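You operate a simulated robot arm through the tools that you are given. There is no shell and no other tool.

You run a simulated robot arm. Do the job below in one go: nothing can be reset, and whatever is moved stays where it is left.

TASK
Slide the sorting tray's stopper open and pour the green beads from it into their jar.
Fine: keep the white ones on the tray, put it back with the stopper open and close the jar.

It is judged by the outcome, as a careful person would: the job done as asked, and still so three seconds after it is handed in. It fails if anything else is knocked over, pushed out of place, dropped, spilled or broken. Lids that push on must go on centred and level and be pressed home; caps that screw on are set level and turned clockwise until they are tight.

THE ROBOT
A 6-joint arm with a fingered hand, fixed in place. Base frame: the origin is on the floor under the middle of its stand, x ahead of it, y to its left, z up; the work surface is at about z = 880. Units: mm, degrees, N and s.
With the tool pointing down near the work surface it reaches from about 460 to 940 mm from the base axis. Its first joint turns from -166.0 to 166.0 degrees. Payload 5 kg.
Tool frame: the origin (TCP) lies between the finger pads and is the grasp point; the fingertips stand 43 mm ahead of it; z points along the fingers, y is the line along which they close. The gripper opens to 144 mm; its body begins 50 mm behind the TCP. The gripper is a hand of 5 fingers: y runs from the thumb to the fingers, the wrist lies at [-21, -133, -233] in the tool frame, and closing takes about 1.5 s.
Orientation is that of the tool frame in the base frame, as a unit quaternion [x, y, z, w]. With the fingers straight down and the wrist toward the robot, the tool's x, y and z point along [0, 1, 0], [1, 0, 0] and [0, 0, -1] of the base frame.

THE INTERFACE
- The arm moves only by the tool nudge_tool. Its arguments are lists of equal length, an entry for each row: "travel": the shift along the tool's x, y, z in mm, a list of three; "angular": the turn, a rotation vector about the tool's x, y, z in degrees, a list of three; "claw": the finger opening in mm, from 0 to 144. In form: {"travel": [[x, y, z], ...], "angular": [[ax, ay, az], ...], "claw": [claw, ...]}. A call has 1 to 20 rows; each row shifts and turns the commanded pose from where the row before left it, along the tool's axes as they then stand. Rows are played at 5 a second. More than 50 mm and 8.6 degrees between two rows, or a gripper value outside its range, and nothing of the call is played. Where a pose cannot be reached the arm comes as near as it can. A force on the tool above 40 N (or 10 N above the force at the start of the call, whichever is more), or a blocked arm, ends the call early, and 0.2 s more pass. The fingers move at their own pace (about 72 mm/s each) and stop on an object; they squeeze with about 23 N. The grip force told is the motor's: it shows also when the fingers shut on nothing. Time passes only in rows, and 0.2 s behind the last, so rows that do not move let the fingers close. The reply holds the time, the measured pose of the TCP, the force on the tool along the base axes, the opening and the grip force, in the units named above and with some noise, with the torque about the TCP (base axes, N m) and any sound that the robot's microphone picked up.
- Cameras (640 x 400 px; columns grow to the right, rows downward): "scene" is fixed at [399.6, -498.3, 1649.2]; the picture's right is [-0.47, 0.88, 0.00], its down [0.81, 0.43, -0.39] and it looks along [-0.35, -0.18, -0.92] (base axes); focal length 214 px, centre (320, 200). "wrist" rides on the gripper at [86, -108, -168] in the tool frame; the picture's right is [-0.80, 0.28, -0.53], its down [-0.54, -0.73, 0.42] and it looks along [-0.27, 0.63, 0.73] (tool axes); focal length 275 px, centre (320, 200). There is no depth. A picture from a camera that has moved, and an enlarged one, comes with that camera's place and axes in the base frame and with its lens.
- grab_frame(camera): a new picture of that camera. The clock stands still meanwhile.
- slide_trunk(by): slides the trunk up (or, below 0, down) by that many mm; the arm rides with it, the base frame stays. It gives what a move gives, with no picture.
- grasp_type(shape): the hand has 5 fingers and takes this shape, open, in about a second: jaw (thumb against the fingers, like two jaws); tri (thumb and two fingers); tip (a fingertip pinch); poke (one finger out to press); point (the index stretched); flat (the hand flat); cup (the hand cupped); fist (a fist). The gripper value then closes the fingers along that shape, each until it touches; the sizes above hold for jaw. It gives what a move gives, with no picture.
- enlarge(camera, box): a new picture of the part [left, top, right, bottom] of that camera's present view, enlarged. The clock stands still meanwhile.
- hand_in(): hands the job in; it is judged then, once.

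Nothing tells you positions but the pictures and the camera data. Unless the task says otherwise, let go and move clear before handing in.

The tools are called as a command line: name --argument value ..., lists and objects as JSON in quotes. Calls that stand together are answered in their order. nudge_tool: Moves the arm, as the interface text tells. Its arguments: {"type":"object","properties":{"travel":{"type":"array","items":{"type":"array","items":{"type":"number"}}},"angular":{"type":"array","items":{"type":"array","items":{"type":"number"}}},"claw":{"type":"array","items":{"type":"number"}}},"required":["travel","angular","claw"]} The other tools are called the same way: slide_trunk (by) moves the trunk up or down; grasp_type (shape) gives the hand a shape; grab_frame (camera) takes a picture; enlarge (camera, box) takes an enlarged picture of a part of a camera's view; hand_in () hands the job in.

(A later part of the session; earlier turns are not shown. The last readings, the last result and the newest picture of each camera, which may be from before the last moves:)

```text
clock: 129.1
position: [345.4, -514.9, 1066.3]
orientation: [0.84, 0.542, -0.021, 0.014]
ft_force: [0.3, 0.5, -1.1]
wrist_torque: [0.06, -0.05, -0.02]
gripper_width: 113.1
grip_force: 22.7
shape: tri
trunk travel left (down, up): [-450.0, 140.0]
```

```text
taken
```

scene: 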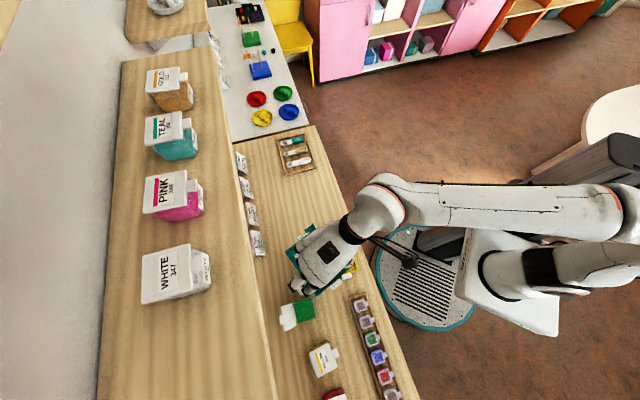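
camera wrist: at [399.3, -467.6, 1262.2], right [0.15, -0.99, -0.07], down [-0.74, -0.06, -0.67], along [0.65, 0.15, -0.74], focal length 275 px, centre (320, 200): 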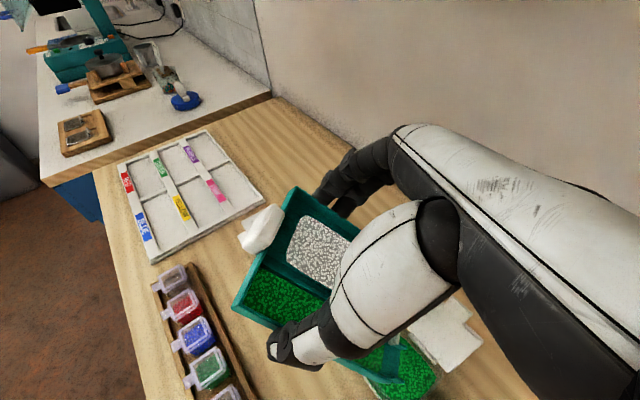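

nudge_tool --travel '[[-18.89, -10.44, 0.98], [-19.25, -9.76, 1.0], [-19.6, -9.05, 1.0], [-19.91, -8.34, 1.03], [-20.19, -7.63, 1.05], [-20.46, -6.88, 1.06], [-20.69, -6.15, 1.07], [-20.9, -5.4, 1.08], [-21.07, -4.65, 1.1], [-21.24, -3.89, 1.1], [0, 0, 0], [0, 0, 0]]' --angular '[[0.1, 0, 2.065], [0.1, 0, 2.065], [0.1, 0, 2.065], [0.1, 0, 2.065], [0.1, 0, 2.065], [0.1, 0, 2.065], [0.1, 0, 2.065], [0.1, 0, 2.065], [0.1, 0, 2.065], [0.1, 0, 2.065], [0, 0, 0], [0, 0, 0]]' --claw '[104, 104, 104, 104, 104, 104, 104, 104, 104, 104, 104, 104]'

grab_frame --camera "wrist"

enlarge --camera "scene" --box '[260, 130, 400, 260]'

```text
clock: 131.7
position: [172.1, -645.7, 1064.6]
orientation: [0.924, 0.382, -0.024, 0.01]
ft_force: [0.3, 0.1, -0.2]
wrist_torque: [0.02, 0.0, 0.0]
gripper_width: 113.0
grip_force: 23.5
shape: tri
trunk travel left (down, up): [-450.0, 140.0]
```

```text
taken
camera wrist: at [162.7, -504.2, 1228.3], right [-0.34, -0.74, 0.57], down [-0.91, 0.12, -0.4], along [0.23, -0.66, -0.72], focal length 275 px, centre (320, 200)
```

wrist: 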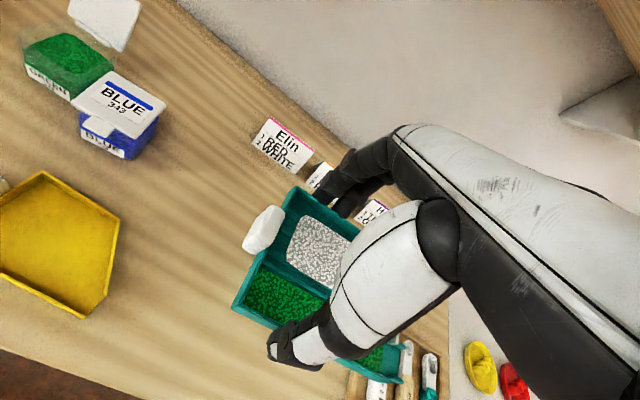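

```text
3.08 times, centred on (330, 195) of scene
camera zoom: at [399.6, -498.3, 1649.2], right [-0.47, 0.88, 0.0], down [0.81, 0.43, -0.39], along [-0.35, -0.18, -0.92], focal length 660 px, centre (289, 215)
```

zoom: 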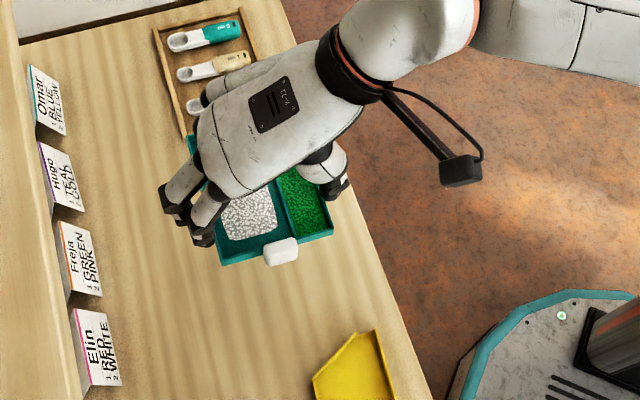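

Back over the tray's home spot. I'll level it and lower it gently to the bench.

nudge_tool --travel '[[1, 0, 20], [1, 0, 25], [0.3, 0, 25], [0, 0, 25], [0, 0, 20], [0, 0, 10], [0, 0, 5], [0, 0, 4], [0, 0, 0]]' --angular '[[0, 1, 0], [0, 1, 0], [0, 0.9, 0], [0, 0, 0], [0, 0, 0], [0, 0, 0], [0, 0, 0], [0, 0, 0], [0, 0, 0]]' --claw '[104, 104, 104, 104, 104, 104, 104, 104, 104]'

```text
clock: 133.7
position: [173.1, -645.2, 929.6]
orientation: [0.925, 0.381, -0.001, 0.0]
ft_force: [0.0, 0.9, -1.2]
wrist_torque: [0.02, -0.01, -0.04]
gripper_width: 113.1
grip_force: 23.3
shape: tri
trunk travel left (down, up): [-450.0, 140.0]
```

nudge_tool --travel '[[0, 0, 1.5], [0, 0, 1.2], [0, 0, 0]]' --angular '[[0, 0, 0], [0, 0, 0], [0, 0, 0]]' --claw '[104, 104, 104]'

grab_frame --camera "wrist"

```text
clock: 134.5
position: [172.5, -646.5, 927.6]
orientation: [0.924, 0.382, 0.0, 0.001]
ft_force: [0.0, 0.3, -1.0]
wrist_torque: [-0.03, 0.02, 0.02]
gripper_width: 113.1
grip_force: 22.6
shape: tri
trunk travel left (down, up): [-450.0, 140.0]
```

```text
taken
camera wrist: at [157.3, -510.4, 1095.2], right [-0.36, -0.76, 0.54], down [-0.9, 0.13, -0.42], along [0.25, -0.63, -0.73], focal length 275 px, centre (320, 200)
```

wrist: 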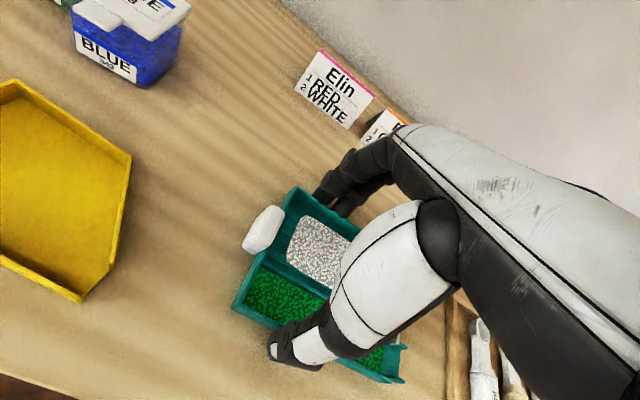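

nudge_tool --travel '[[0, 0, 1], [0, 0, 0]]' --angular '[[0, 0, 0], [0, 0, 0]]' --claw '[104, 104]'

nudge_tool --travel '[[0, 0, 1], [0, 0, 0]]' --angular '[[0, 0, 0], [0, 0, 0]]' --claw '[104, 104]'

```text
clock: 135.1
position: [172.7, -645.7, 926.0]
orientation: [0.924, 0.382, -0.001, 0.0]
ft_force: [0.0, -0.7, -0.9]
wrist_torque: [-0.03, -0.05, 0.0]
gripper_width: 113.0
grip_force: 23.1
shape: tri
trunk travel left (down, up): [-450.0, 140.0]
```

```text
clock: 135.7
position: [174.0, -646.1, 925.4]
orientation: [0.924, 0.382, -0.001, 0.001]
ft_force: [1.6, -0.2, 3.5]
wrist_torque: [0.07, 0.09, -0.01]
gripper_width: 113.2
grip_force: 23.5
shape: tri
trunk travel left (down, up): [-450.0, 140.0]
```

The tray is resting on the bench. Opening the grip and rising.

nudge_tool --travel '[[0, 0, -0.5], [0, 0, 0], [0, 0, 0], [0, 0, 0], [0, 0, -15], [0, 0, -25], [0, 0, -35], [-30, -20, -35], [-30, -20, -20], [0, 0, 0]]' --angular '[[0, 0, 0], [0, 0, 0], [0, 0, 0], [0, 0, 0], [0, 0, 0], [0, 0, 0], [0, 0, 0], [0, 0, 0], [0, 0, 0], [0, 0, 0]]' --claw '[118, 130, 144, 144, 144, 144, 144, 144, 144, 144]'

grasp_type --shape "poke"

grab_frame --camera "wrist"

enlarge --camera "wrist" --box '[170, 160, 330, 330]'

enlarge --camera "scene" --box '[240, 120, 400, 220]'

```text
refused: row 8 steps farther than a row can; nothing moved
```

```text
clock: 136.6
position: [169.7, -647.2, 930.7]
orientation: [0.925, 0.381, -0.001, 0.005]
ft_force: [-9.1, -1.6, 34.4]
wrist_torque: [-1.89, -0.95, -0.75]
gripper_width: 0.0
grip_force: 0.0
shape: poke
trunk travel left (down, up): [-450.0, 140.0]
```

```text
taken
camera wrist: at [154.4, -509.6, 1097.5], right [-0.37, -0.76, 0.54], down [-0.9, 0.13, -0.43], along [0.25, -0.64, -0.72], focal length 275 px, centre (320, 200)
```

wrist: 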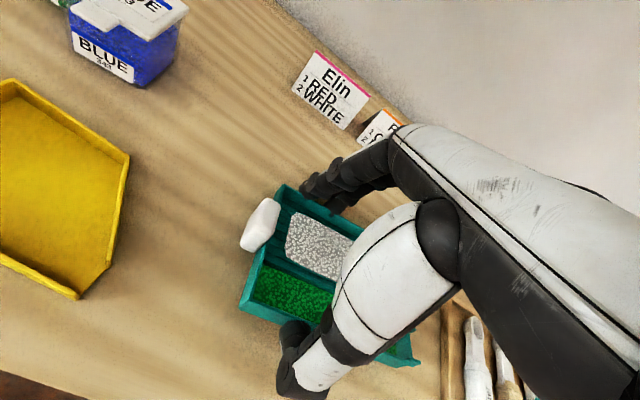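

```text
2.35 times, centred on (250, 245) of wrist
camera zoom: at [154.4, -509.6, 1097.5], right [-0.37, -0.76, 0.54], down [-0.9, 0.13, -0.43], along [0.25, -0.64, -0.72], focal length 648 px, centre (485, 94)
```

zoom: 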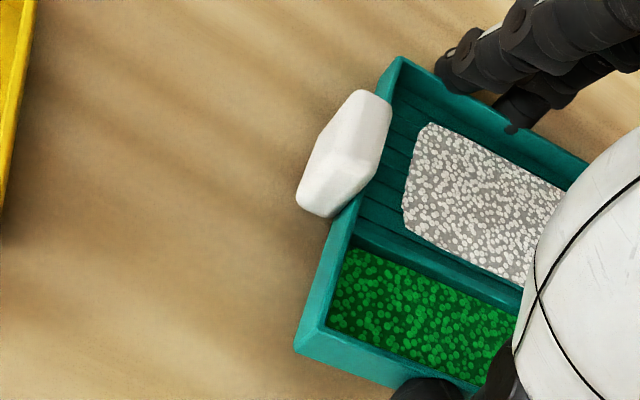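

```text
4.00 times, centred on (320, 170) of scene
camera zoom: at [399.6, -498.3, 1649.2], right [-0.47, 0.88, 0.0], down [0.81, 0.43, -0.39], along [-0.35, -0.18, -0.92], focal length 858 px, centre (320, 320)
```

zoom: 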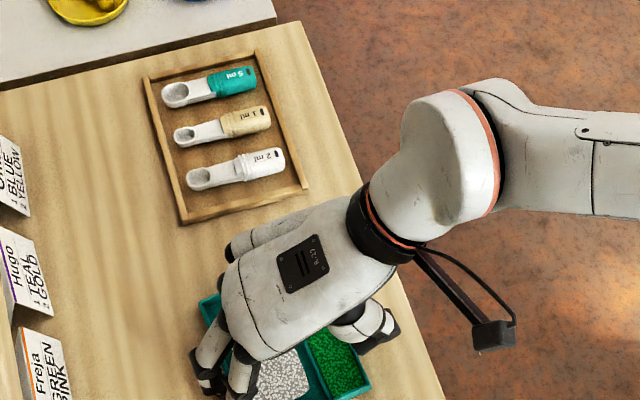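

The move was refused (one step too long) but the shape change went through, so the fingers are now pressing on the tray. I'll return to the open "tri" shape at once.

grasp_type --shape "tri"

enlarge --camera "wrist" --box '[200, 130, 440, 400]'

```text
clock: 137.5
position: [173.0, -644.1, 923.3]
orientation: [0.924, 0.383, 0.0, -0.001]
ft_force: [-0.5, 3.7, 8.6]
wrist_torque: [-0.45, -0.38, 0.09]
gripper_width: 142.4
grip_force: 0.1
shape: tri
trunk travel left (down, up): [-450.0, 140.0]
```

```text
1.48 times, centred on (320, 265) of wrist
camera zoom: at [156.5, -509.2, 1092.0], right [-0.36, -0.76, 0.53], down [-0.9, 0.13, -0.42], along [0.25, -0.63, -0.73], focal length 408 px, centre (320, 104)
```

zoom: 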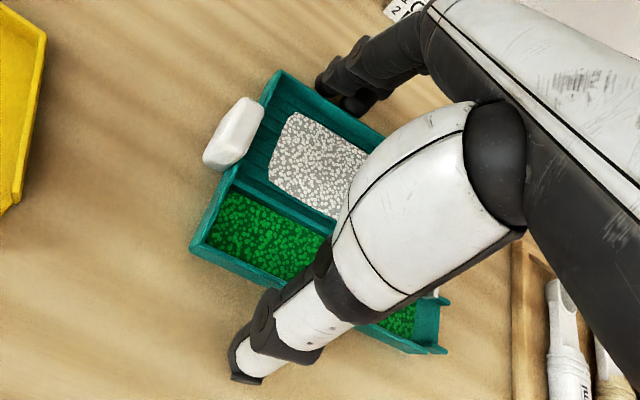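

The fingers are open again and nothing spilled. Rising straight up now.

nudge_tool --travel '[[0, 0, -5], [0, 0, -15], [0, 0, -25], [0, 0, -35], [0, 0, -35], [-25, -15, -10], [-25, -15, -10], [0, 0, 0]]' --angular '[[0, 0, 0], [0, 0, 0], [0, 0, 0], [0, 0, 0], [0, 0, 0], [0, 0, 0], [0, 0, 0], [0, 0, 0]]' --claw '[144, 144, 144, 144, 144, 144, 144, 144]'

```text
clock: 139.3
position: [117.4, -660.8, 1060.0]
orientation: [0.924, 0.382, -0.001, 0.001]
ft_force: [0.2, -0.2, -0.2]
wrist_torque: [-0.03, -0.01, 0.02]
gripper_width: 144.0
grip_force: 0.0
shape: tri
trunk travel left (down, up): [-450.0, 140.0]
```

grasp_type --shape "poke"

enlarge --camera "wrist" --box '[170, 160, 330, 330]'

enlarge --camera "scene" --box '[240, 120, 400, 220]'

```text
clock: 140.2
position: [117.8, -660.5, 1059.9]
orientation: [0.924, 0.382, -0.001, 0.0]
ft_force: [0.4, 0.1, -0.4]
wrist_torque: [0.0, 0.03, 0.0]
gripper_width: 0.1
grip_force: 0.0
shape: poke
trunk travel left (down, up): [-450.0, 140.0]
```

```text
2.35 times, centred on (250, 245) of wrist
camera zoom: at [101.5, -524.3, 1227.6], right [-0.36, -0.76, 0.54], down [-0.9, 0.13, -0.42], along [0.25, -0.63, -0.73], focal length 648 px, centre (485, 94)
```

zoom: 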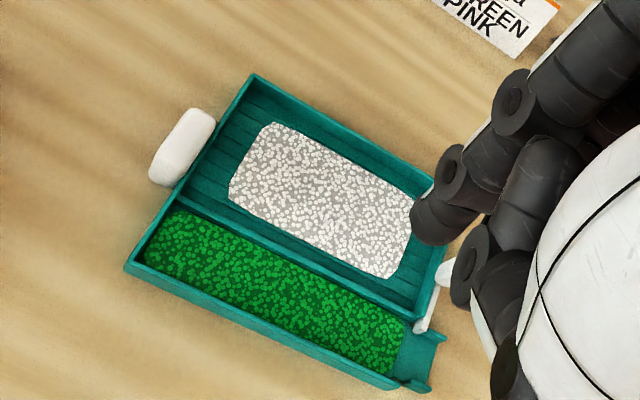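

```text
4.00 times, centred on (320, 170) of scene
camera zoom: at [399.6, -498.3, 1649.2], right [-0.47, 0.88, 0.0], down [0.81, 0.43, -0.39], along [-0.35, -0.18, -0.92], focal length 858 px, centre (320, 320)
```

zoom: 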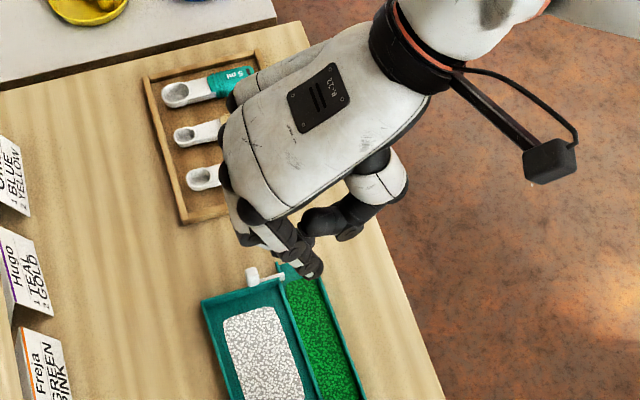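

The stopper's bar looks almost flush with the divider but may be a couple of millimetres short of its stop. I'll push the knob firmly to its end once more with the poke finger.

nudge_tool --travel '[[-31, 11, 0], [-30.5, 10.5, 15], [0, 0, 35], [0, 0, 35], [0, 0, 0]]' --angular '[[0, 0, 0], [0, 0, 0], [0, 0, 0], [0, 0, 0], [0, 0, 0]]' --claw '[144, 144, 144, 144, 144]'

enlarge --camera "wrist" --box '[230, 180, 350, 290]'

enlarge --camera "scene" --box '[285, 160, 345, 210]'

```text
clock: 141.4
position: [85.8, -720.6, 977.6]
orientation: [0.924, 0.382, -0.001, 0.001]
ft_force: [-0.3, 0.3, -0.2]
wrist_torque: [0.02, 0.01, 0.01]
gripper_width: 0.1
grip_force: 0.0
shape: poke
trunk travel left (down, up): [-450.0, 140.0]
```

```text
3.64 times, centred on (290, 235) of wrist
camera zoom: at [70.7, -584.0, 1144.7], right [-0.36, -0.76, 0.54], down [-0.9, 0.13, -0.42], along [0.25, -0.63, -0.73], focal length 1001 px, centre (429, 73)
```

zoom: 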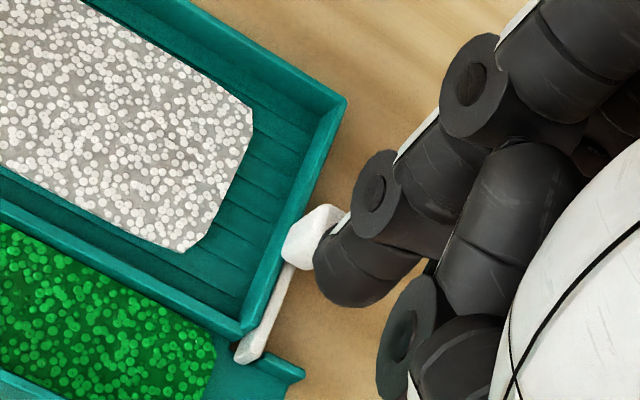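

```text
8.00 times, centred on (315, 185) of scene
camera zoom: at [399.6, -498.3, 1649.2], right [-0.47, 0.88, 0.0], down [0.81, 0.43, -0.39], along [-0.35, -0.18, -0.92], focal length 1716 px, centre (360, 320)
```

zoom: 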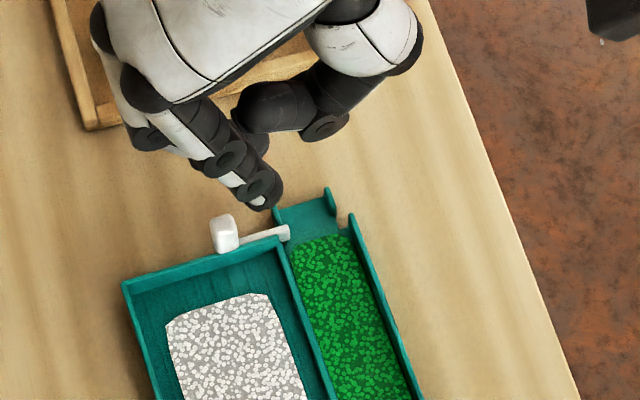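

nudge_tool --travel '[[1.5, 0, 14], [0, 0, 12.5], [0, 3, 0], [0, 3, 0], [0, 3, 0], [0, 0, 0]]' --angular '[[0, 0, 0], [0, 0, 0], [0, 0, 0], [0, 0, 0], [0, 0, 0], [0, 0, 0]]' --claw '[144, 144, 144, 144, 144, 144]'

enlarge --camera "scene" --box '[285, 160, 345, 210]'

enlarge --camera "wrist" --box '[230, 180, 350, 290]'

```text
clock: 142.8
position: [95.0, -724.6, 951.6]
orientation: [0.924, 0.382, 0.0, 0.001]
ft_force: [-0.2, -0.5, -0.6]
wrist_torque: [0.01, 0.0, 0.02]
gripper_width: 0.0
grip_force: 0.2
shape: poke
trunk travel left (down, up): [-450.0, 140.0]
```

```text
8.00 times, centred on (315, 185) of scene
camera zoom: at [399.6, -498.3, 1649.2], right [-0.47, 0.88, 0.0], down [0.81, 0.43, -0.39], along [-0.35, -0.18, -0.92], focal length 1716 px, centre (360, 320)
```

zoom: 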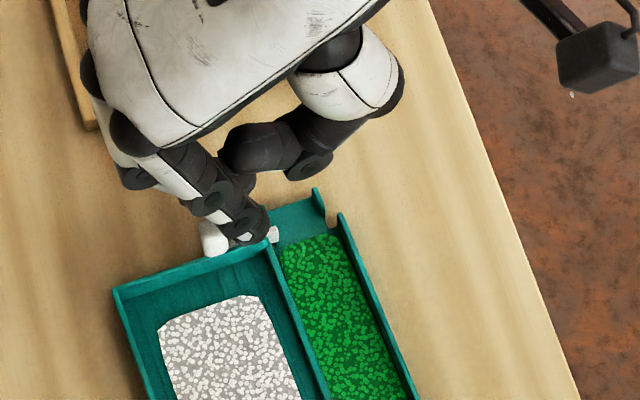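

```text
3.64 times, centred on (290, 235) of wrist
camera zoom: at [79.1, -588.1, 1118.6], right [-0.36, -0.76, 0.54], down [-0.9, 0.13, -0.42], along [0.25, -0.63, -0.73], focal length 1001 px, centre (429, 73)
```

zoom: 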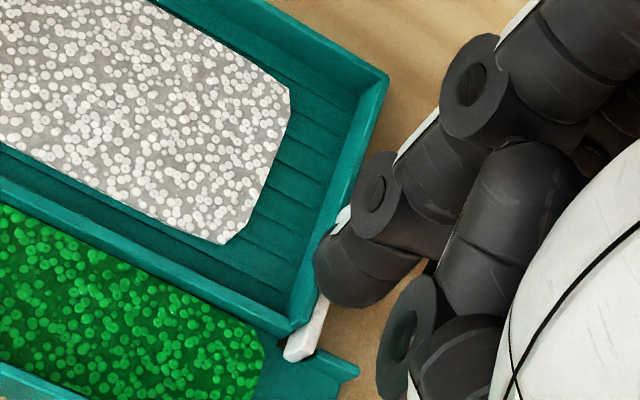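

The tray just creeps when I push, so the stopper really is at its end stop — fully open; the beads simply need a steeper tilt. To tilt more without nearing the shelf, I'll first draw the open GREEN jar nearer to the robot. Backing the finger off first.

nudge_tool --travel '[[0, -4, 0], [0, -4, 0], [0, 0, -25], [0, 0, -40], [0, 0, -40], [0, 0, 0]]' --angular '[[0, 0, 0], [0, 0, 0], [0, 0, 0], [0, 0, 0], [0, 0, 0], [0, 0, 0]]' --claw '[144, 144, 144, 144, 144, 144]'

```text
clock: 144.2
position: [89.1, -717.6, 1055.1]
orientation: [0.924, 0.382, 0.0, 0.0]
ft_force: [-0.2, 1.1, 0.6]
wrist_torque: [-0.03, 0.02, -0.02]
gripper_width: 0.0
grip_force: 0.0
shape: poke
trunk travel left (down, up): [-450.0, 140.0]
```

nudge_tool --travel '[[45, 7, 0], [45, 7, 0], [45, 7, 0], [45, 7, 0], [45, 7, 0], [45, 7, 0], [45, 7, 0], [45, 7, 0], [47, 7, 0], [0, 0, 0]]' --angular '[[0, 0, 0], [0, 0, 0], [0, 0, 0], [0, 0, 0], [0, 0, 0], [0, 0, 0], [0, 0, 0], [0, 0, 0], [0, 0, 0], [0, 0, 0]]' --claw '[144, 144, 144, 144, 144, 144, 144, 144, 144, 144]'

grasp_type --shape "tip"

nudge_tool --travel '[[0, 0, 0], [0, 0, 0], [0, 0, 0], [0, 0, 0], [0, 0, 0]]' --angular '[[0, 0, 0], [0, 0, 0], [0, 0, 0], [0, 0, 0], [0, 0, 0]]' --claw '[110, 80, 50, 36, 36]'

grab_frame --camera "wrist"

enlarge --camera "scene" --box '[270, 270, 370, 350]'

```text
clock: 146.4
position: [420.6, -476.1, 1056.2]
orientation: [0.925, 0.381, -0.001, 0.0]
ft_force: [0.2, 0.0, -0.7]
wrist_torque: [0.0, 0.03, -0.03]
gripper_width: 0.0
grip_force: 0.1
shape: poke
trunk travel left (down, up): [-450.0, 140.0]
```

```text
clock: 147.3
position: [420.9, -477.3, 1056.1]
orientation: [0.924, 0.383, -0.001, 0.0]
ft_force: [-0.8, -0.3, 0.0]
wrist_torque: [0.02, 0.01, -0.01]
gripper_width: 143.9
grip_force: 0.1
shape: tip
trunk travel left (down, up): [-450.0, 140.0]
```

```text
clock: 148.5
position: [419.2, -475.9, 1056.1]
orientation: [0.925, 0.381, -0.001, 0.0]
ft_force: [0.5, 0.7, 1.1]
wrist_torque: [0.0, -0.01, 0.02]
gripper_width: 36.7
grip_force: 0.1
shape: tip
trunk travel left (down, up): [-450.0, 140.0]
```

```text
taken
camera wrist: at [404.4, -340.6, 1224.4], right [-0.36, -0.76, 0.54], down [-0.9, 0.13, -0.42], along [0.25, -0.63, -0.73], focal length 275 px, centre (320, 200)
```

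wrist: 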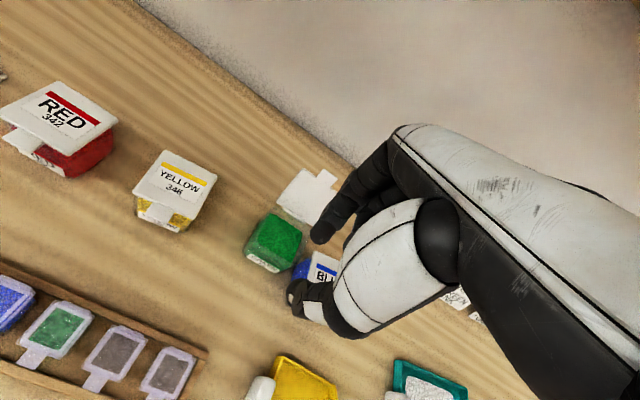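

```text
5.00 times, centred on (320, 310) of scene
camera zoom: at [399.6, -498.3, 1649.2], right [-0.47, 0.88, 0.0], down [0.81, 0.43, -0.39], along [-0.35, -0.18, -0.92], focal length 1072 px, centre (320, -350)
```

zoom: 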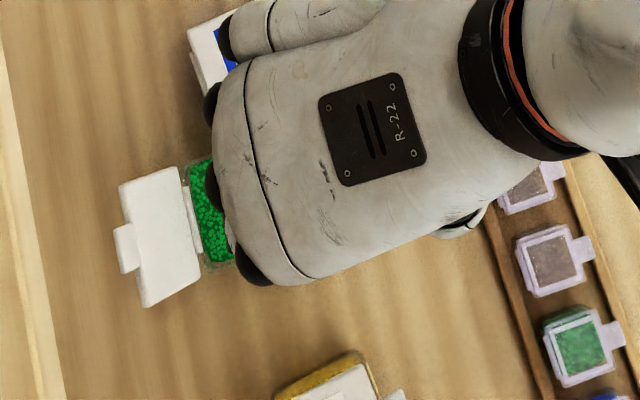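

enlarge --camera "wrist" --box '[220, 150, 360, 330]'

```text
2.22 times, centred on (290, 240) of wrist
camera zoom: at [404.4, -340.6, 1224.4], right [-0.36, -0.76, 0.54], down [-0.9, 0.13, -0.42], along [0.25, -0.63, -0.73], focal length 612 px, centre (387, 111)
```

zoom: 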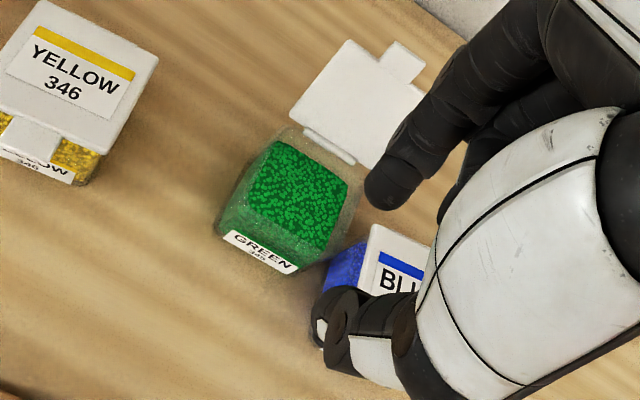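

nudge_tool --travel '[[8, 19, 10], [8, 19, 20], [0, 0, 25], [0, 0, 15], [0, 0, 0]]' --angular '[[0, 0, 0], [0, 0, 0], [0, 0, 0], [0, 0, 0], [0, 0, 0]]' --claw '[38, 38, 38, 38, 38]'

enlarge --camera "wrist" --box '[240, 150, 400, 330]'

enlarge --camera "scene" --box '[270, 270, 370, 350]'

```text
clock: 149.7
position: [459.4, -491.0, 985.4]
orientation: [0.924, 0.381, 0.0, 0.002]
ft_force: [0.4, -0.1, 0.2]
wrist_torque: [-0.01, 0.02, -0.02]
gripper_width: 37.9
grip_force: 0.0
shape: tip
trunk travel left (down, up): [-450.0, 140.0]
```

```text
2.22 times, centred on (320, 240) of wrist
camera zoom: at [443.8, -354.6, 1151.5], right [-0.36, -0.76, 0.54], down [-0.9, 0.13, -0.42], along [0.25, -0.63, -0.73], focal length 612 px, centre (320, 111)
```

zoom: 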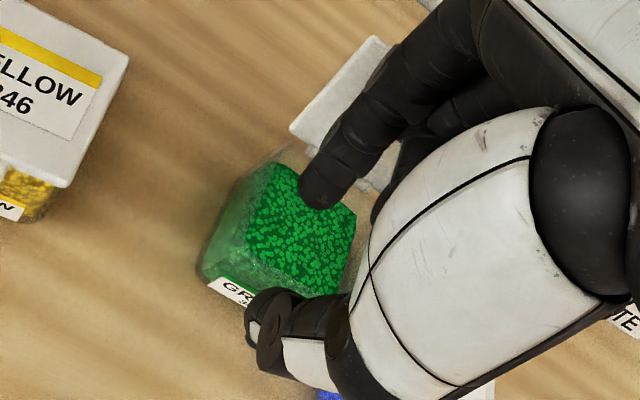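

```text
5.00 times, centred on (320, 310) of scene
camera zoom: at [399.6, -498.3, 1649.2], right [-0.47, 0.88, 0.0], down [0.81, 0.43, -0.39], along [-0.35, -0.18, -0.92], focal length 1072 px, centre (320, -350)
```

zoom: 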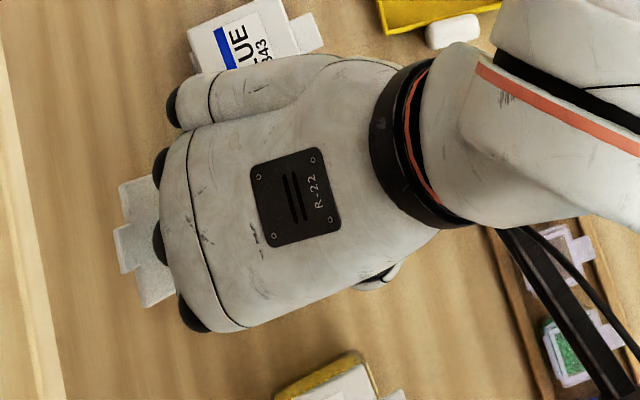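

Index is above the inside and thumb outside the front wall. Descending and pinching the wall lightly.

nudge_tool --travel '[[0, 0, 12], [0, 0, 11], [0, 0, 0], [0, 0, 0], [0, 0, 0], [0, 0, 0], [0, 0, 0]]' --angular '[[0, 0, 0], [0, 0, 0], [0, 0, 0], [0, 0, 0], [0, 0, 0], [0, 0, 0], [0, 0, 0]]' --claw '[38, 38, 30, 22, 14, 6, 0]'

enlarge --camera "wrist" --box '[240, 150, 400, 330]'

```text
clock: 151.3
position: [460.1, -490.5, 961.4]
orientation: [0.924, 0.382, 0.0, 0.001]
ft_force: [-0.5, -0.1, 0.1]
wrist_torque: [-0.05, 0.0, -0.03]
gripper_width: 0.1
grip_force: 23.0
shape: tip
trunk travel left (down, up): [-450.0, 140.0]
```

```text
2.22 times, centred on (320, 240) of wrist
camera zoom: at [443.9, -354.3, 1128.2], right [-0.36, -0.76, 0.54], down [-0.9, 0.13, -0.42], along [0.25, -0.63, -0.73], focal length 612 px, centre (320, 111)
```

zoom: 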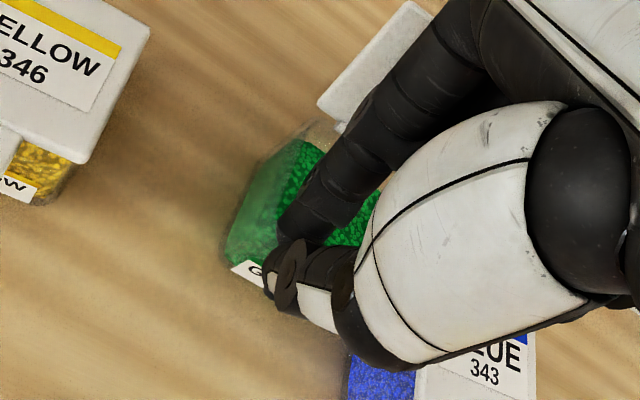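

Pinched. Pulling gently toward the robot, checking that the jar follows.

nudge_tool --travel '[[0, -3, 0], [0, -6, 0], [0, -6, 0], [0, -6, 0], [0, 0, 0]]' --angular '[[0, 0, 0], [0, 0, 0], [0, 0, 0], [0, 0, 0], [0, 0, 0]]' --claw '[0, 0, 0, 0, 0]'

enlarge --camera "wrist" --box '[240, 150, 400, 330]'

grab_frame --camera "scene"

```text
clock: 152.5
position: [445.4, -476.9, 962.4]
orientation: [0.924, 0.382, -0.001, 0.001]
ft_force: [0.3, -0.1, -0.4]
wrist_torque: [-0.03, 0.0, 0.0]
gripper_width: 0.1
grip_force: 22.5
shape: tip
trunk travel left (down, up): [-450.0, 140.0]
```

```text
2.22 times, centred on (320, 240) of wrist
camera zoom: at [430.0, -340.8, 1130.5], right [-0.36, -0.76, 0.54], down [-0.9, 0.13, -0.42], along [0.25, -0.63, -0.73], focal length 612 px, centre (320, 111)
```

zoom: 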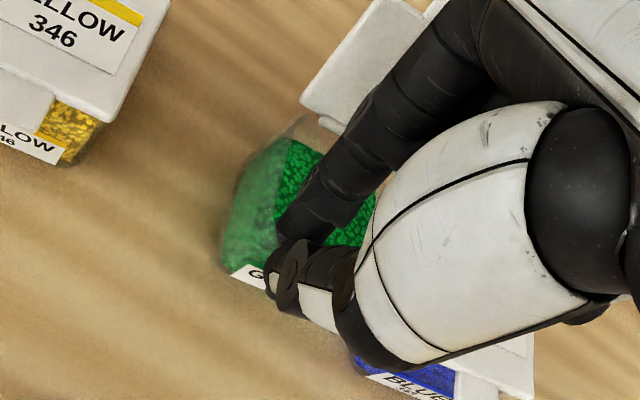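

```text
taken
```

scene: 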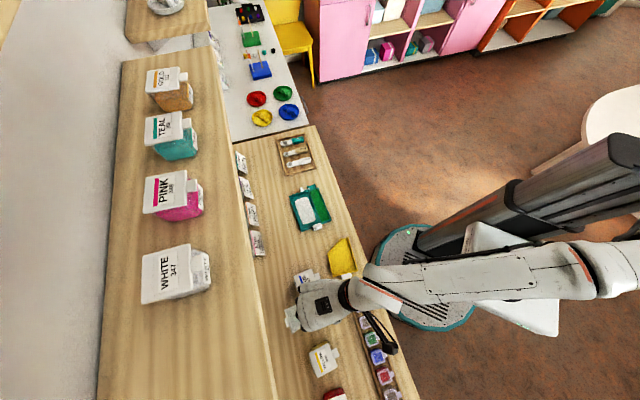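

The jar follows. Continuing to pull it closer.

nudge_tool --travel '[[0, -6.5, 0], [0, -6.5, 0], [0, -6.5, 0], [0, -6.5, 0], [0, -6.5, 0], [0, -6.5, 0], [0, -6.5, 0], [0, -6.5, 0], [0, -6, 0], [0, -4, 0], [0, 0, 0]]' --angular '[[0, 0, 0], [0, 0, 0], [0, 0, 0], [0, 0, 0], [0, 0, 0], [0, 0, 0], [0, 0, 0], [0, 0, 0], [0, 0, 0], [0, 0, 0], [0, 0, 0]]' --claw '[0, 0, 0, 0, 0, 0, 0, 0, 0, 0, 0]'

enlarge --camera "wrist" --box '[200, 130, 400, 330]'

grab_frame --camera "scene"

```text
clock: 154.9
position: [402.1, -434.1, 961.8]
orientation: [0.924, 0.382, -0.001, 0.0]
ft_force: [1.1, 0.7, -0.5]
wrist_torque: [-0.01, -0.03, 0.0]
gripper_width: 0.0
grip_force: 22.6
shape: tip
trunk travel left (down, up): [-450.0, 140.0]
```

```text
2.00 times, centred on (300, 230) of wrist
camera zoom: at [386.1, -297.4, 1129.2], right [-0.36, -0.76, 0.54], down [-0.9, 0.13, -0.42], along [0.25, -0.63, -0.73], focal length 551 px, centre (360, 140)
```

zoom: 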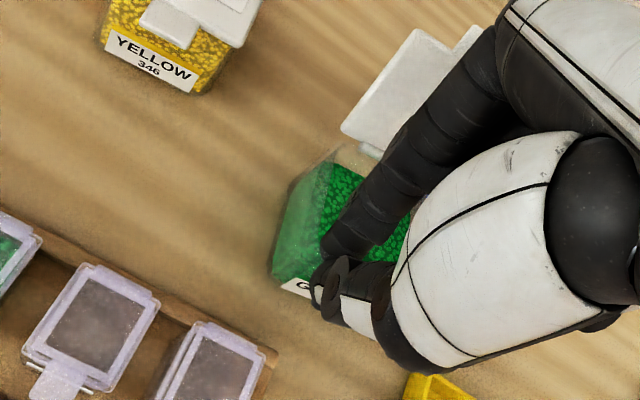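

```text
taken
```

scene: 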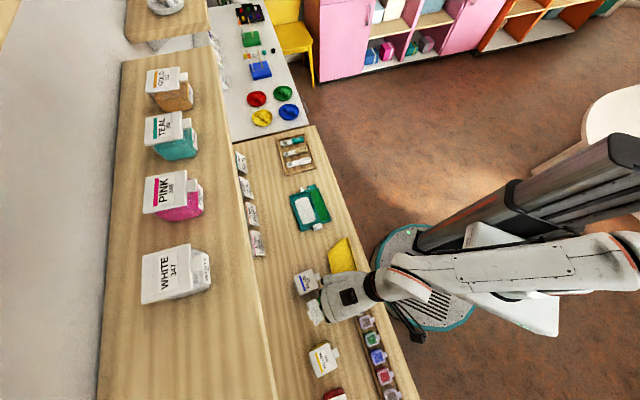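

The jar is now at about n≈617. Releasing the wall and rising.

nudge_tool --travel '[[0, 0, 0], [0, 0, 0], [0, 0, 0], [0, 0, -15], [0, 0, -25], [0, 0, -35], [0, 0, -35], [0, 0, 0]]' --angular '[[0, 0, 0], [0, 0, 0], [0, 0, 0], [0, 0, 0], [0, 0, 0], [0, 0, 0], [0, 0, 0], [0, 0, 0]]' --claw '[12, 24, 36, 36, 36, 36, 36, 36]'

grab_frame --camera "wrist"

enlarge --camera "wrist" --box '[200, 150, 360, 310]'

```text
clock: 156.7
position: [401.7, -434.3, 1070.5]
orientation: [0.925, 0.381, -0.001, 0.0]
ft_force: [0.3, 0.4, 0.5]
wrist_torque: [-0.02, 0.0, 0.02]
gripper_width: 35.4
grip_force: 0.2
shape: tip
trunk travel left (down, up): [-450.0, 140.0]
```

```text
taken
camera wrist: at [385.4, -298.4, 1237.8], right [-0.36, -0.76, 0.54], down [-0.9, 0.13, -0.42], along [0.25, -0.63, -0.73], focal length 275 px, centre (320, 200)
```

wrist: 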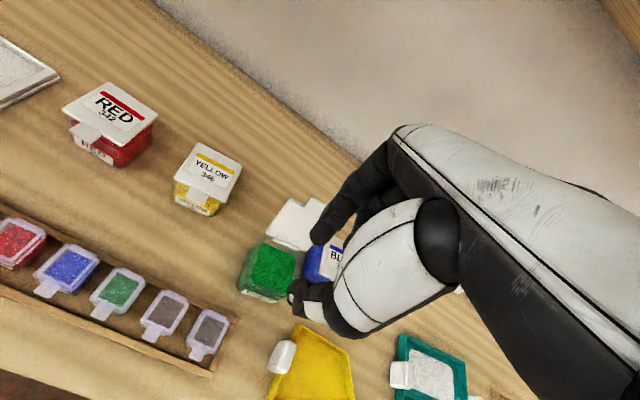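

```text
2.50 times, centred on (280, 230) of wrist
camera zoom: at [385.4, -298.4, 1237.8], right [-0.36, -0.76, 0.54], down [-0.9, 0.13, -0.42], along [0.25, -0.63, -0.73], focal length 688 px, centre (420, 125)
```

zoom: 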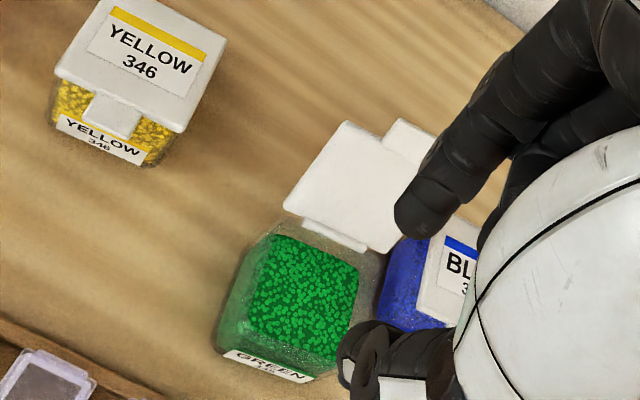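

GREEN is now at about (s=-35, n=619), lid still open. Next I'll return to the tray, and look at it from above.

nudge_tool --travel '[[-44.2, -6, 0], [-44.2, -6, 0], [-44.2, -6, 0], [-44.2, -6, 0], [-44.2, -6, 0], [-44.2, -6, 0], [-44.2, -6, 0], [-44.2, -6, 0], [-44.2, -6, 0], [0, 0, 0]]' --angular '[[0, 0, 0], [0, 0, 0], [0, 0, 0], [0, 0, 0], [0, 0, 0], [0, 0, 0], [0, 0, 0], [0, 0, 0], [0, 0, 0], [0, 0, 0]]' --claw '[36, 36, 36, 36, 36, 36, 36, 36, 36, 36]'

grasp_type --shape "tri"

enlarge --camera "wrist" --box '[150, 150, 310, 320]'

```text
clock: 158.9
position: [83.9, -671.8, 1073.6]
orientation: [0.924, 0.383, -0.001, 0.001]
ft_force: [-0.8, 0.4, -1.3]
wrist_torque: [-0.01, -0.06, -0.02]
gripper_width: 35.5
grip_force: 0.1
shape: tip
trunk travel left (down, up): [-450.0, 140.0]
```

```text
clock: 159.8
position: [83.8, -672.8, 1073.7]
orientation: [0.924, 0.382, 0.0, 0.001]
ft_force: [0.4, -0.6, -0.1]
wrist_torque: [0.03, 0.02, 0.04]
gripper_width: 143.6
grip_force: 0.1
shape: tri
trunk travel left (down, up): [-450.0, 140.0]
```

```text
2.35 times, centred on (230, 235) of wrist
camera zoom: at [68.2, -535.1, 1241.1], right [-0.36, -0.76, 0.54], down [-0.9, 0.13, -0.42], along [0.25, -0.63, -0.73], focal length 648 px, centre (532, 118)
```

zoom: 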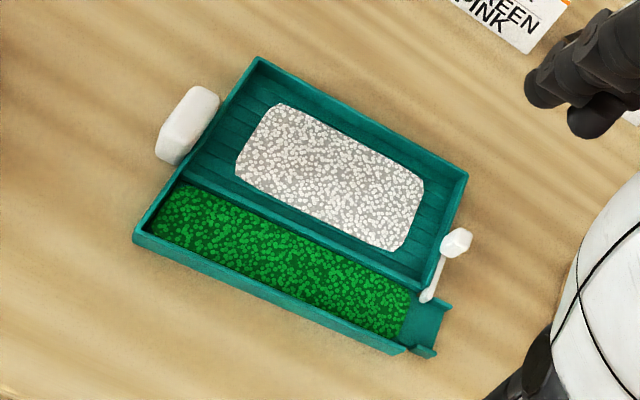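

nudge_tool --travel '[[29.3, 17.3, 0], [29.3, 17.3, 0], [29.4, 17.3, 0], [0, 0, 35], [0, 0, 35], [0, 0, 30], [0, 0, 0]]' --angular '[[0, 0, 0], [0, 0, 0], [0, 0, -3.5], [0, 0, 0], [0, 0, 0], [0, 0, 0], [0, 0, 0]]' --claw '[144, 144, 144, 144, 144, 144, 144]'

enlarge --camera "wrist" --box '[200, 130, 400, 400]'

```text
clock: 161.4
position: [181.8, -651.3, 972.5]
orientation: [0.912, 0.41, 0.0, 0.001]
ft_force: [-0.1, -0.3, 0.1]
wrist_torque: [0.02, 0.0, -0.01]
gripper_width: 143.6
grip_force: 0.1
shape: tri
trunk travel left (down, up): [-450.0, 140.0]
```

```text
1.48 times, centred on (300, 265) of wrist
camera zoom: at [157.7, -516.7, 1141.1], right [-0.32, -0.78, 0.54], down [-0.9, 0.07, -0.42], along [0.29, -0.62, -0.73], focal length 408 px, centre (350, 104)
```

zoom: 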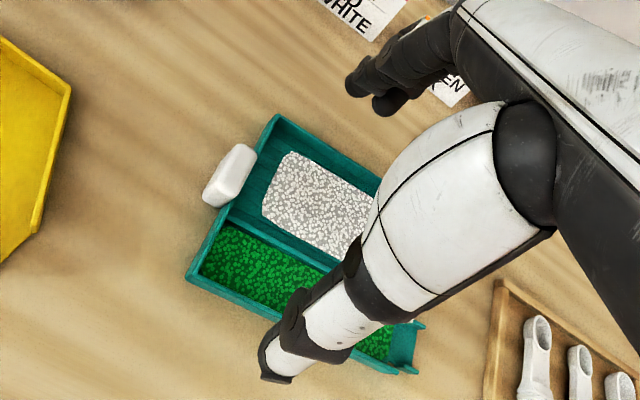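

nudge_tool --travel '[[3, -1.5, 12], [0, 0, 12], [0, 0, 12], [0, 0, 9], [0, 0, 0], [0, 0, 0], [0, 0, 0], [0, 0, 0], [0, 0, 0], [0, 0, 0], [0, 0, 0], [0, 0, 0]]' --angular '[[0, 0, 0], [0, 0, 0], [0, 0, 0], [0, 0, 0], [0, 0, 0], [0, 0, 0], [0, 0, 0], [0, 0, 0], [0, 0, 0], [0, 0, 0], [0, 0, 0], [0, 0, 0]]' --claw '[144, 144, 144, 144, 144, 138, 132, 126, 120, 114, 108, 104]'

enlarge --camera "wrist" --box '[200, 130, 400, 400]'

```text
clock: 164.0
position: [181.3, -645.5, 926.0]
orientation: [0.912, 0.41, 0.0, 0.0]
ft_force: [-0.3, -0.6, 0.1]
wrist_torque: [0.0, 0.0, 0.03]
gripper_width: 113.2
grip_force: 23.2
shape: tri
trunk travel left (down, up): [-450.0, 140.0]
```

```text
1.48 times, centred on (300, 265) of wrist
camera zoom: at [157.5, -511.2, 1095.2], right [-0.32, -0.78, 0.54], down [-0.9, 0.07, -0.42], along [0.29, -0.62, -0.73], focal length 408 px, centre (350, 104)
```

zoom: 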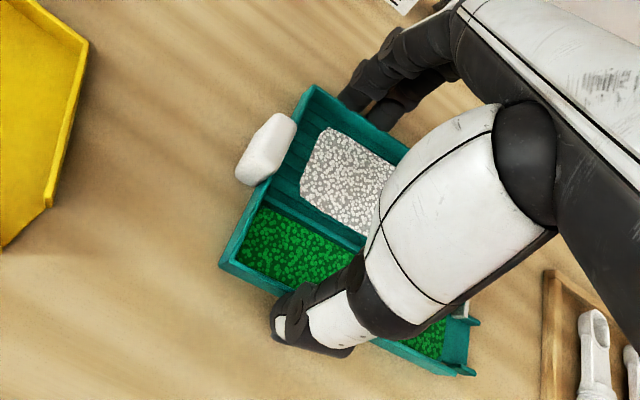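

Gripped just as before. Lifting with the spout slightly raised.

nudge_tool --travel '[[0, 0, -4], [0, 0, -12], [0, 0, -22], [0, 0, -25], [0, 0, -25], [0, 0, -25], [0, 0, -22], [0, 0, 0]]' --angular '[[0, 0, 0], [0, 0, 0], [0, -1, 0], [0, -1, 0], [0, -1, 0], [0, 0, 0], [0, 0, 0], [0, 0, 0]]' --claw '[104, 104, 104, 104, 104, 104, 104, 104]'

nudge_tool --travel '[[12, 0, -0.6], [23.14, 0.6, -1.2], [23.09, 1.53, -1.2], [23.02, 2.45, -1.2], [22.9, 3.38, -1.2], [22.74, 4.33, -1.2], [22.54, 5.24, -1.2], [22.32, 6.14, -1.15], [22.05, 7.03, -1.15], [11, 3.8, -0.6], [0, 0, 0]]' --angular '[[-0.12, 0, -2.31], [-0.12, 0, -2.31], [-0.12, 0, -2.31], [-0.12, 0, -2.31], [-0.12, 0, -2.31], [-0.12, 0, -2.31], [-0.12, 0, -2.31], [-0.12, 0, -2.31], [-0.12, 0, -2.31], [0, 0, 0], [0, 0, 0]]' --claw '[104, 104, 104, 104, 104, 104, 104, 104, 104, 104, 104]'

grab_frame --camera "wrist"

grab_frame --camera "scene"

```text
clock: 165.8
position: [183.6, -643.3, 1062.8]
orientation: [0.912, 0.41, -0.024, 0.012]
ft_force: [-0.6, 0.3, -1.9]
wrist_torque: [-0.01, 0.0, 0.01]
gripper_width: 113.4
grip_force: 23.3
shape: tri
trunk travel left (down, up): [-450.0, 140.0]
```

```text
clock: 168.2
position: [321.4, -484.2, 1061.3]
orientation: [0.822, 0.568, -0.023, 0.015]
ft_force: [0.1, 0.1, -0.9]
wrist_torque: [0.05, -0.03, -0.02]
gripper_width: 113.3
grip_force: 23.5
shape: tri
trunk travel left (down, up): [-450.0, 140.0]
```

```text
taken
camera wrist: at [253.5, -358.9, 1223.7], right [-0.01, -0.82, 0.58], down [-0.88, -0.27, -0.39], along [0.48, -0.51, -0.72], focal length 275 px, centre (320, 200)
```

wrist: 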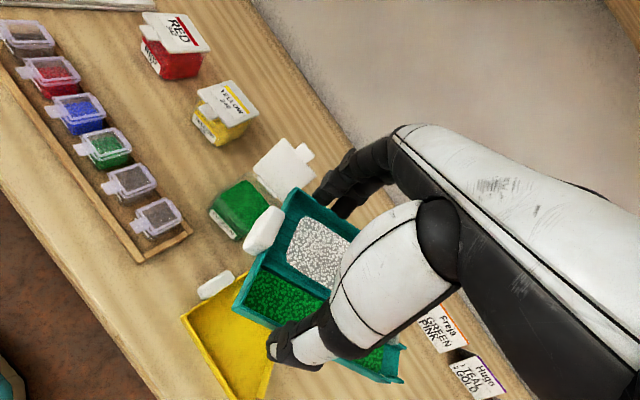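

```text
taken
```

scene: 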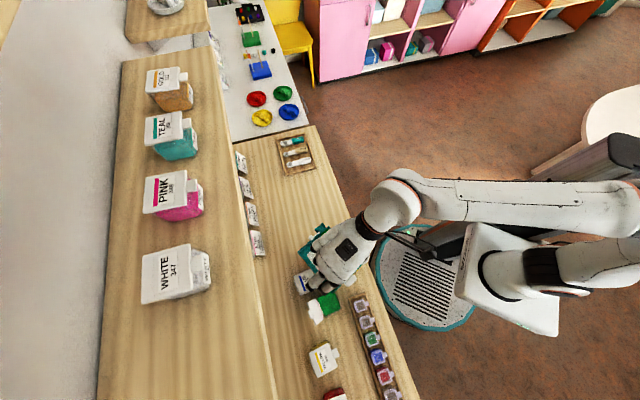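

nudge_tool --travel '[[21.25, 7.59, -1.1], [20.93, 8.43, -1.1], [20.57, 9.27, -1.1], [20.19, 10.08, -1.05], [19.76, 10.89, -1.0], [19.31, 11.67, -1.0], [18.83, 12.44, -1.0], [18.31, 13.18, -0.95], [17.77, 13.91, -0.9], [0, 0, 0], [0, 0, 0]]' --angular '[[-0.12, 0, -2.3], [-0.12, 0, -2.3], [-0.12, 0, -2.3], [-0.12, 0, -2.3], [-0.12, 0, -2.3], [-0.12, 0, -2.3], [-0.12, 0, -2.3], [-0.12, 0, -2.3], [-0.12, 0, -2.3], [0, 0, 0], [0, 0, 0]]' --claw '[104, 104, 104, 104, 104, 104, 104, 104, 104, 104, 104]'

enlarge --camera "scene" --box '[280, 260, 380, 340]'

grab_frame --camera "scene"

```text
clock: 170.6
position: [450.8, -330.5, 1061.9]
orientation: [0.707, 0.707, -0.02, 0.02]
ft_force: [-0.2, 0.3, -0.8]
wrist_torque: [0.04, 0.0, -0.02]
gripper_width: 113.3
grip_force: 22.7
shape: tri
trunk travel left (down, up): [-450.0, 140.0]
```

```text
5.00 times, centred on (330, 300) of scene
camera zoom: at [399.6, -498.3, 1649.2], right [-0.47, 0.88, 0.0], down [0.81, 0.43, -0.39], along [-0.35, -0.18, -0.92], focal length 1072 px, centre (270, -300)
```

zoom: 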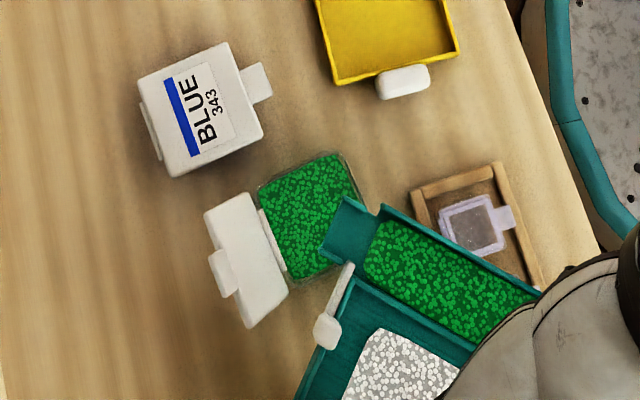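

```text
taken
```

scene: 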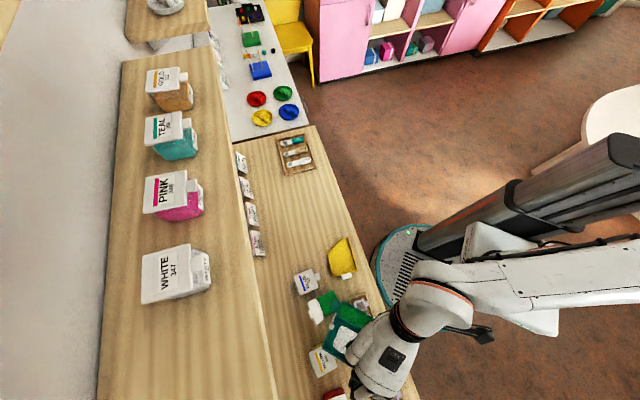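

The spout is close to the jar's centre; I'll shift it 4 mm sideways and 6 mm back, then lower.

nudge_tool --travel '[[6, 3.7, 0], [0.6, 0, 12], [0.6, 0, 12], [0.6, 0, 12], [0.6, 0, 12], [0.5, 0, 10], [0, 0, 0]]' --angular '[[0, 0, 0], [0, 0, 0], [0, 0, 0], [0, 0, 0], [0, 0, 0], [0, 0, 0], [0, 0, 0]]' --claw '[104, 104, 104, 104, 104, 104, 104]'

enlarge --camera "scene" --box '[280, 270, 360, 330]'

```text
clock: 172.2
position: [456.0, -322.6, 1001.5]
orientation: [0.706, 0.708, -0.019, 0.02]
ft_force: [0.1, 0.0, -1.4]
wrist_torque: [0.02, -0.05, 0.03]
gripper_width: 113.2
grip_force: 22.7
shape: tri
trunk travel left (down, up): [-450.0, 140.0]
```

```text
6.67 times, centred on (320, 300) of scene
camera zoom: at [399.6, -498.3, 1649.2], right [-0.47, 0.88, 0.0], down [0.81, 0.43, -0.39], along [-0.35, -0.18, -0.92], focal length 1430 px, centre (320, -467)
```

zoom: 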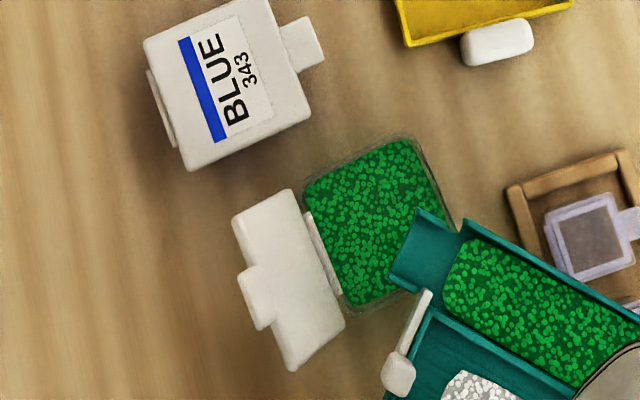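

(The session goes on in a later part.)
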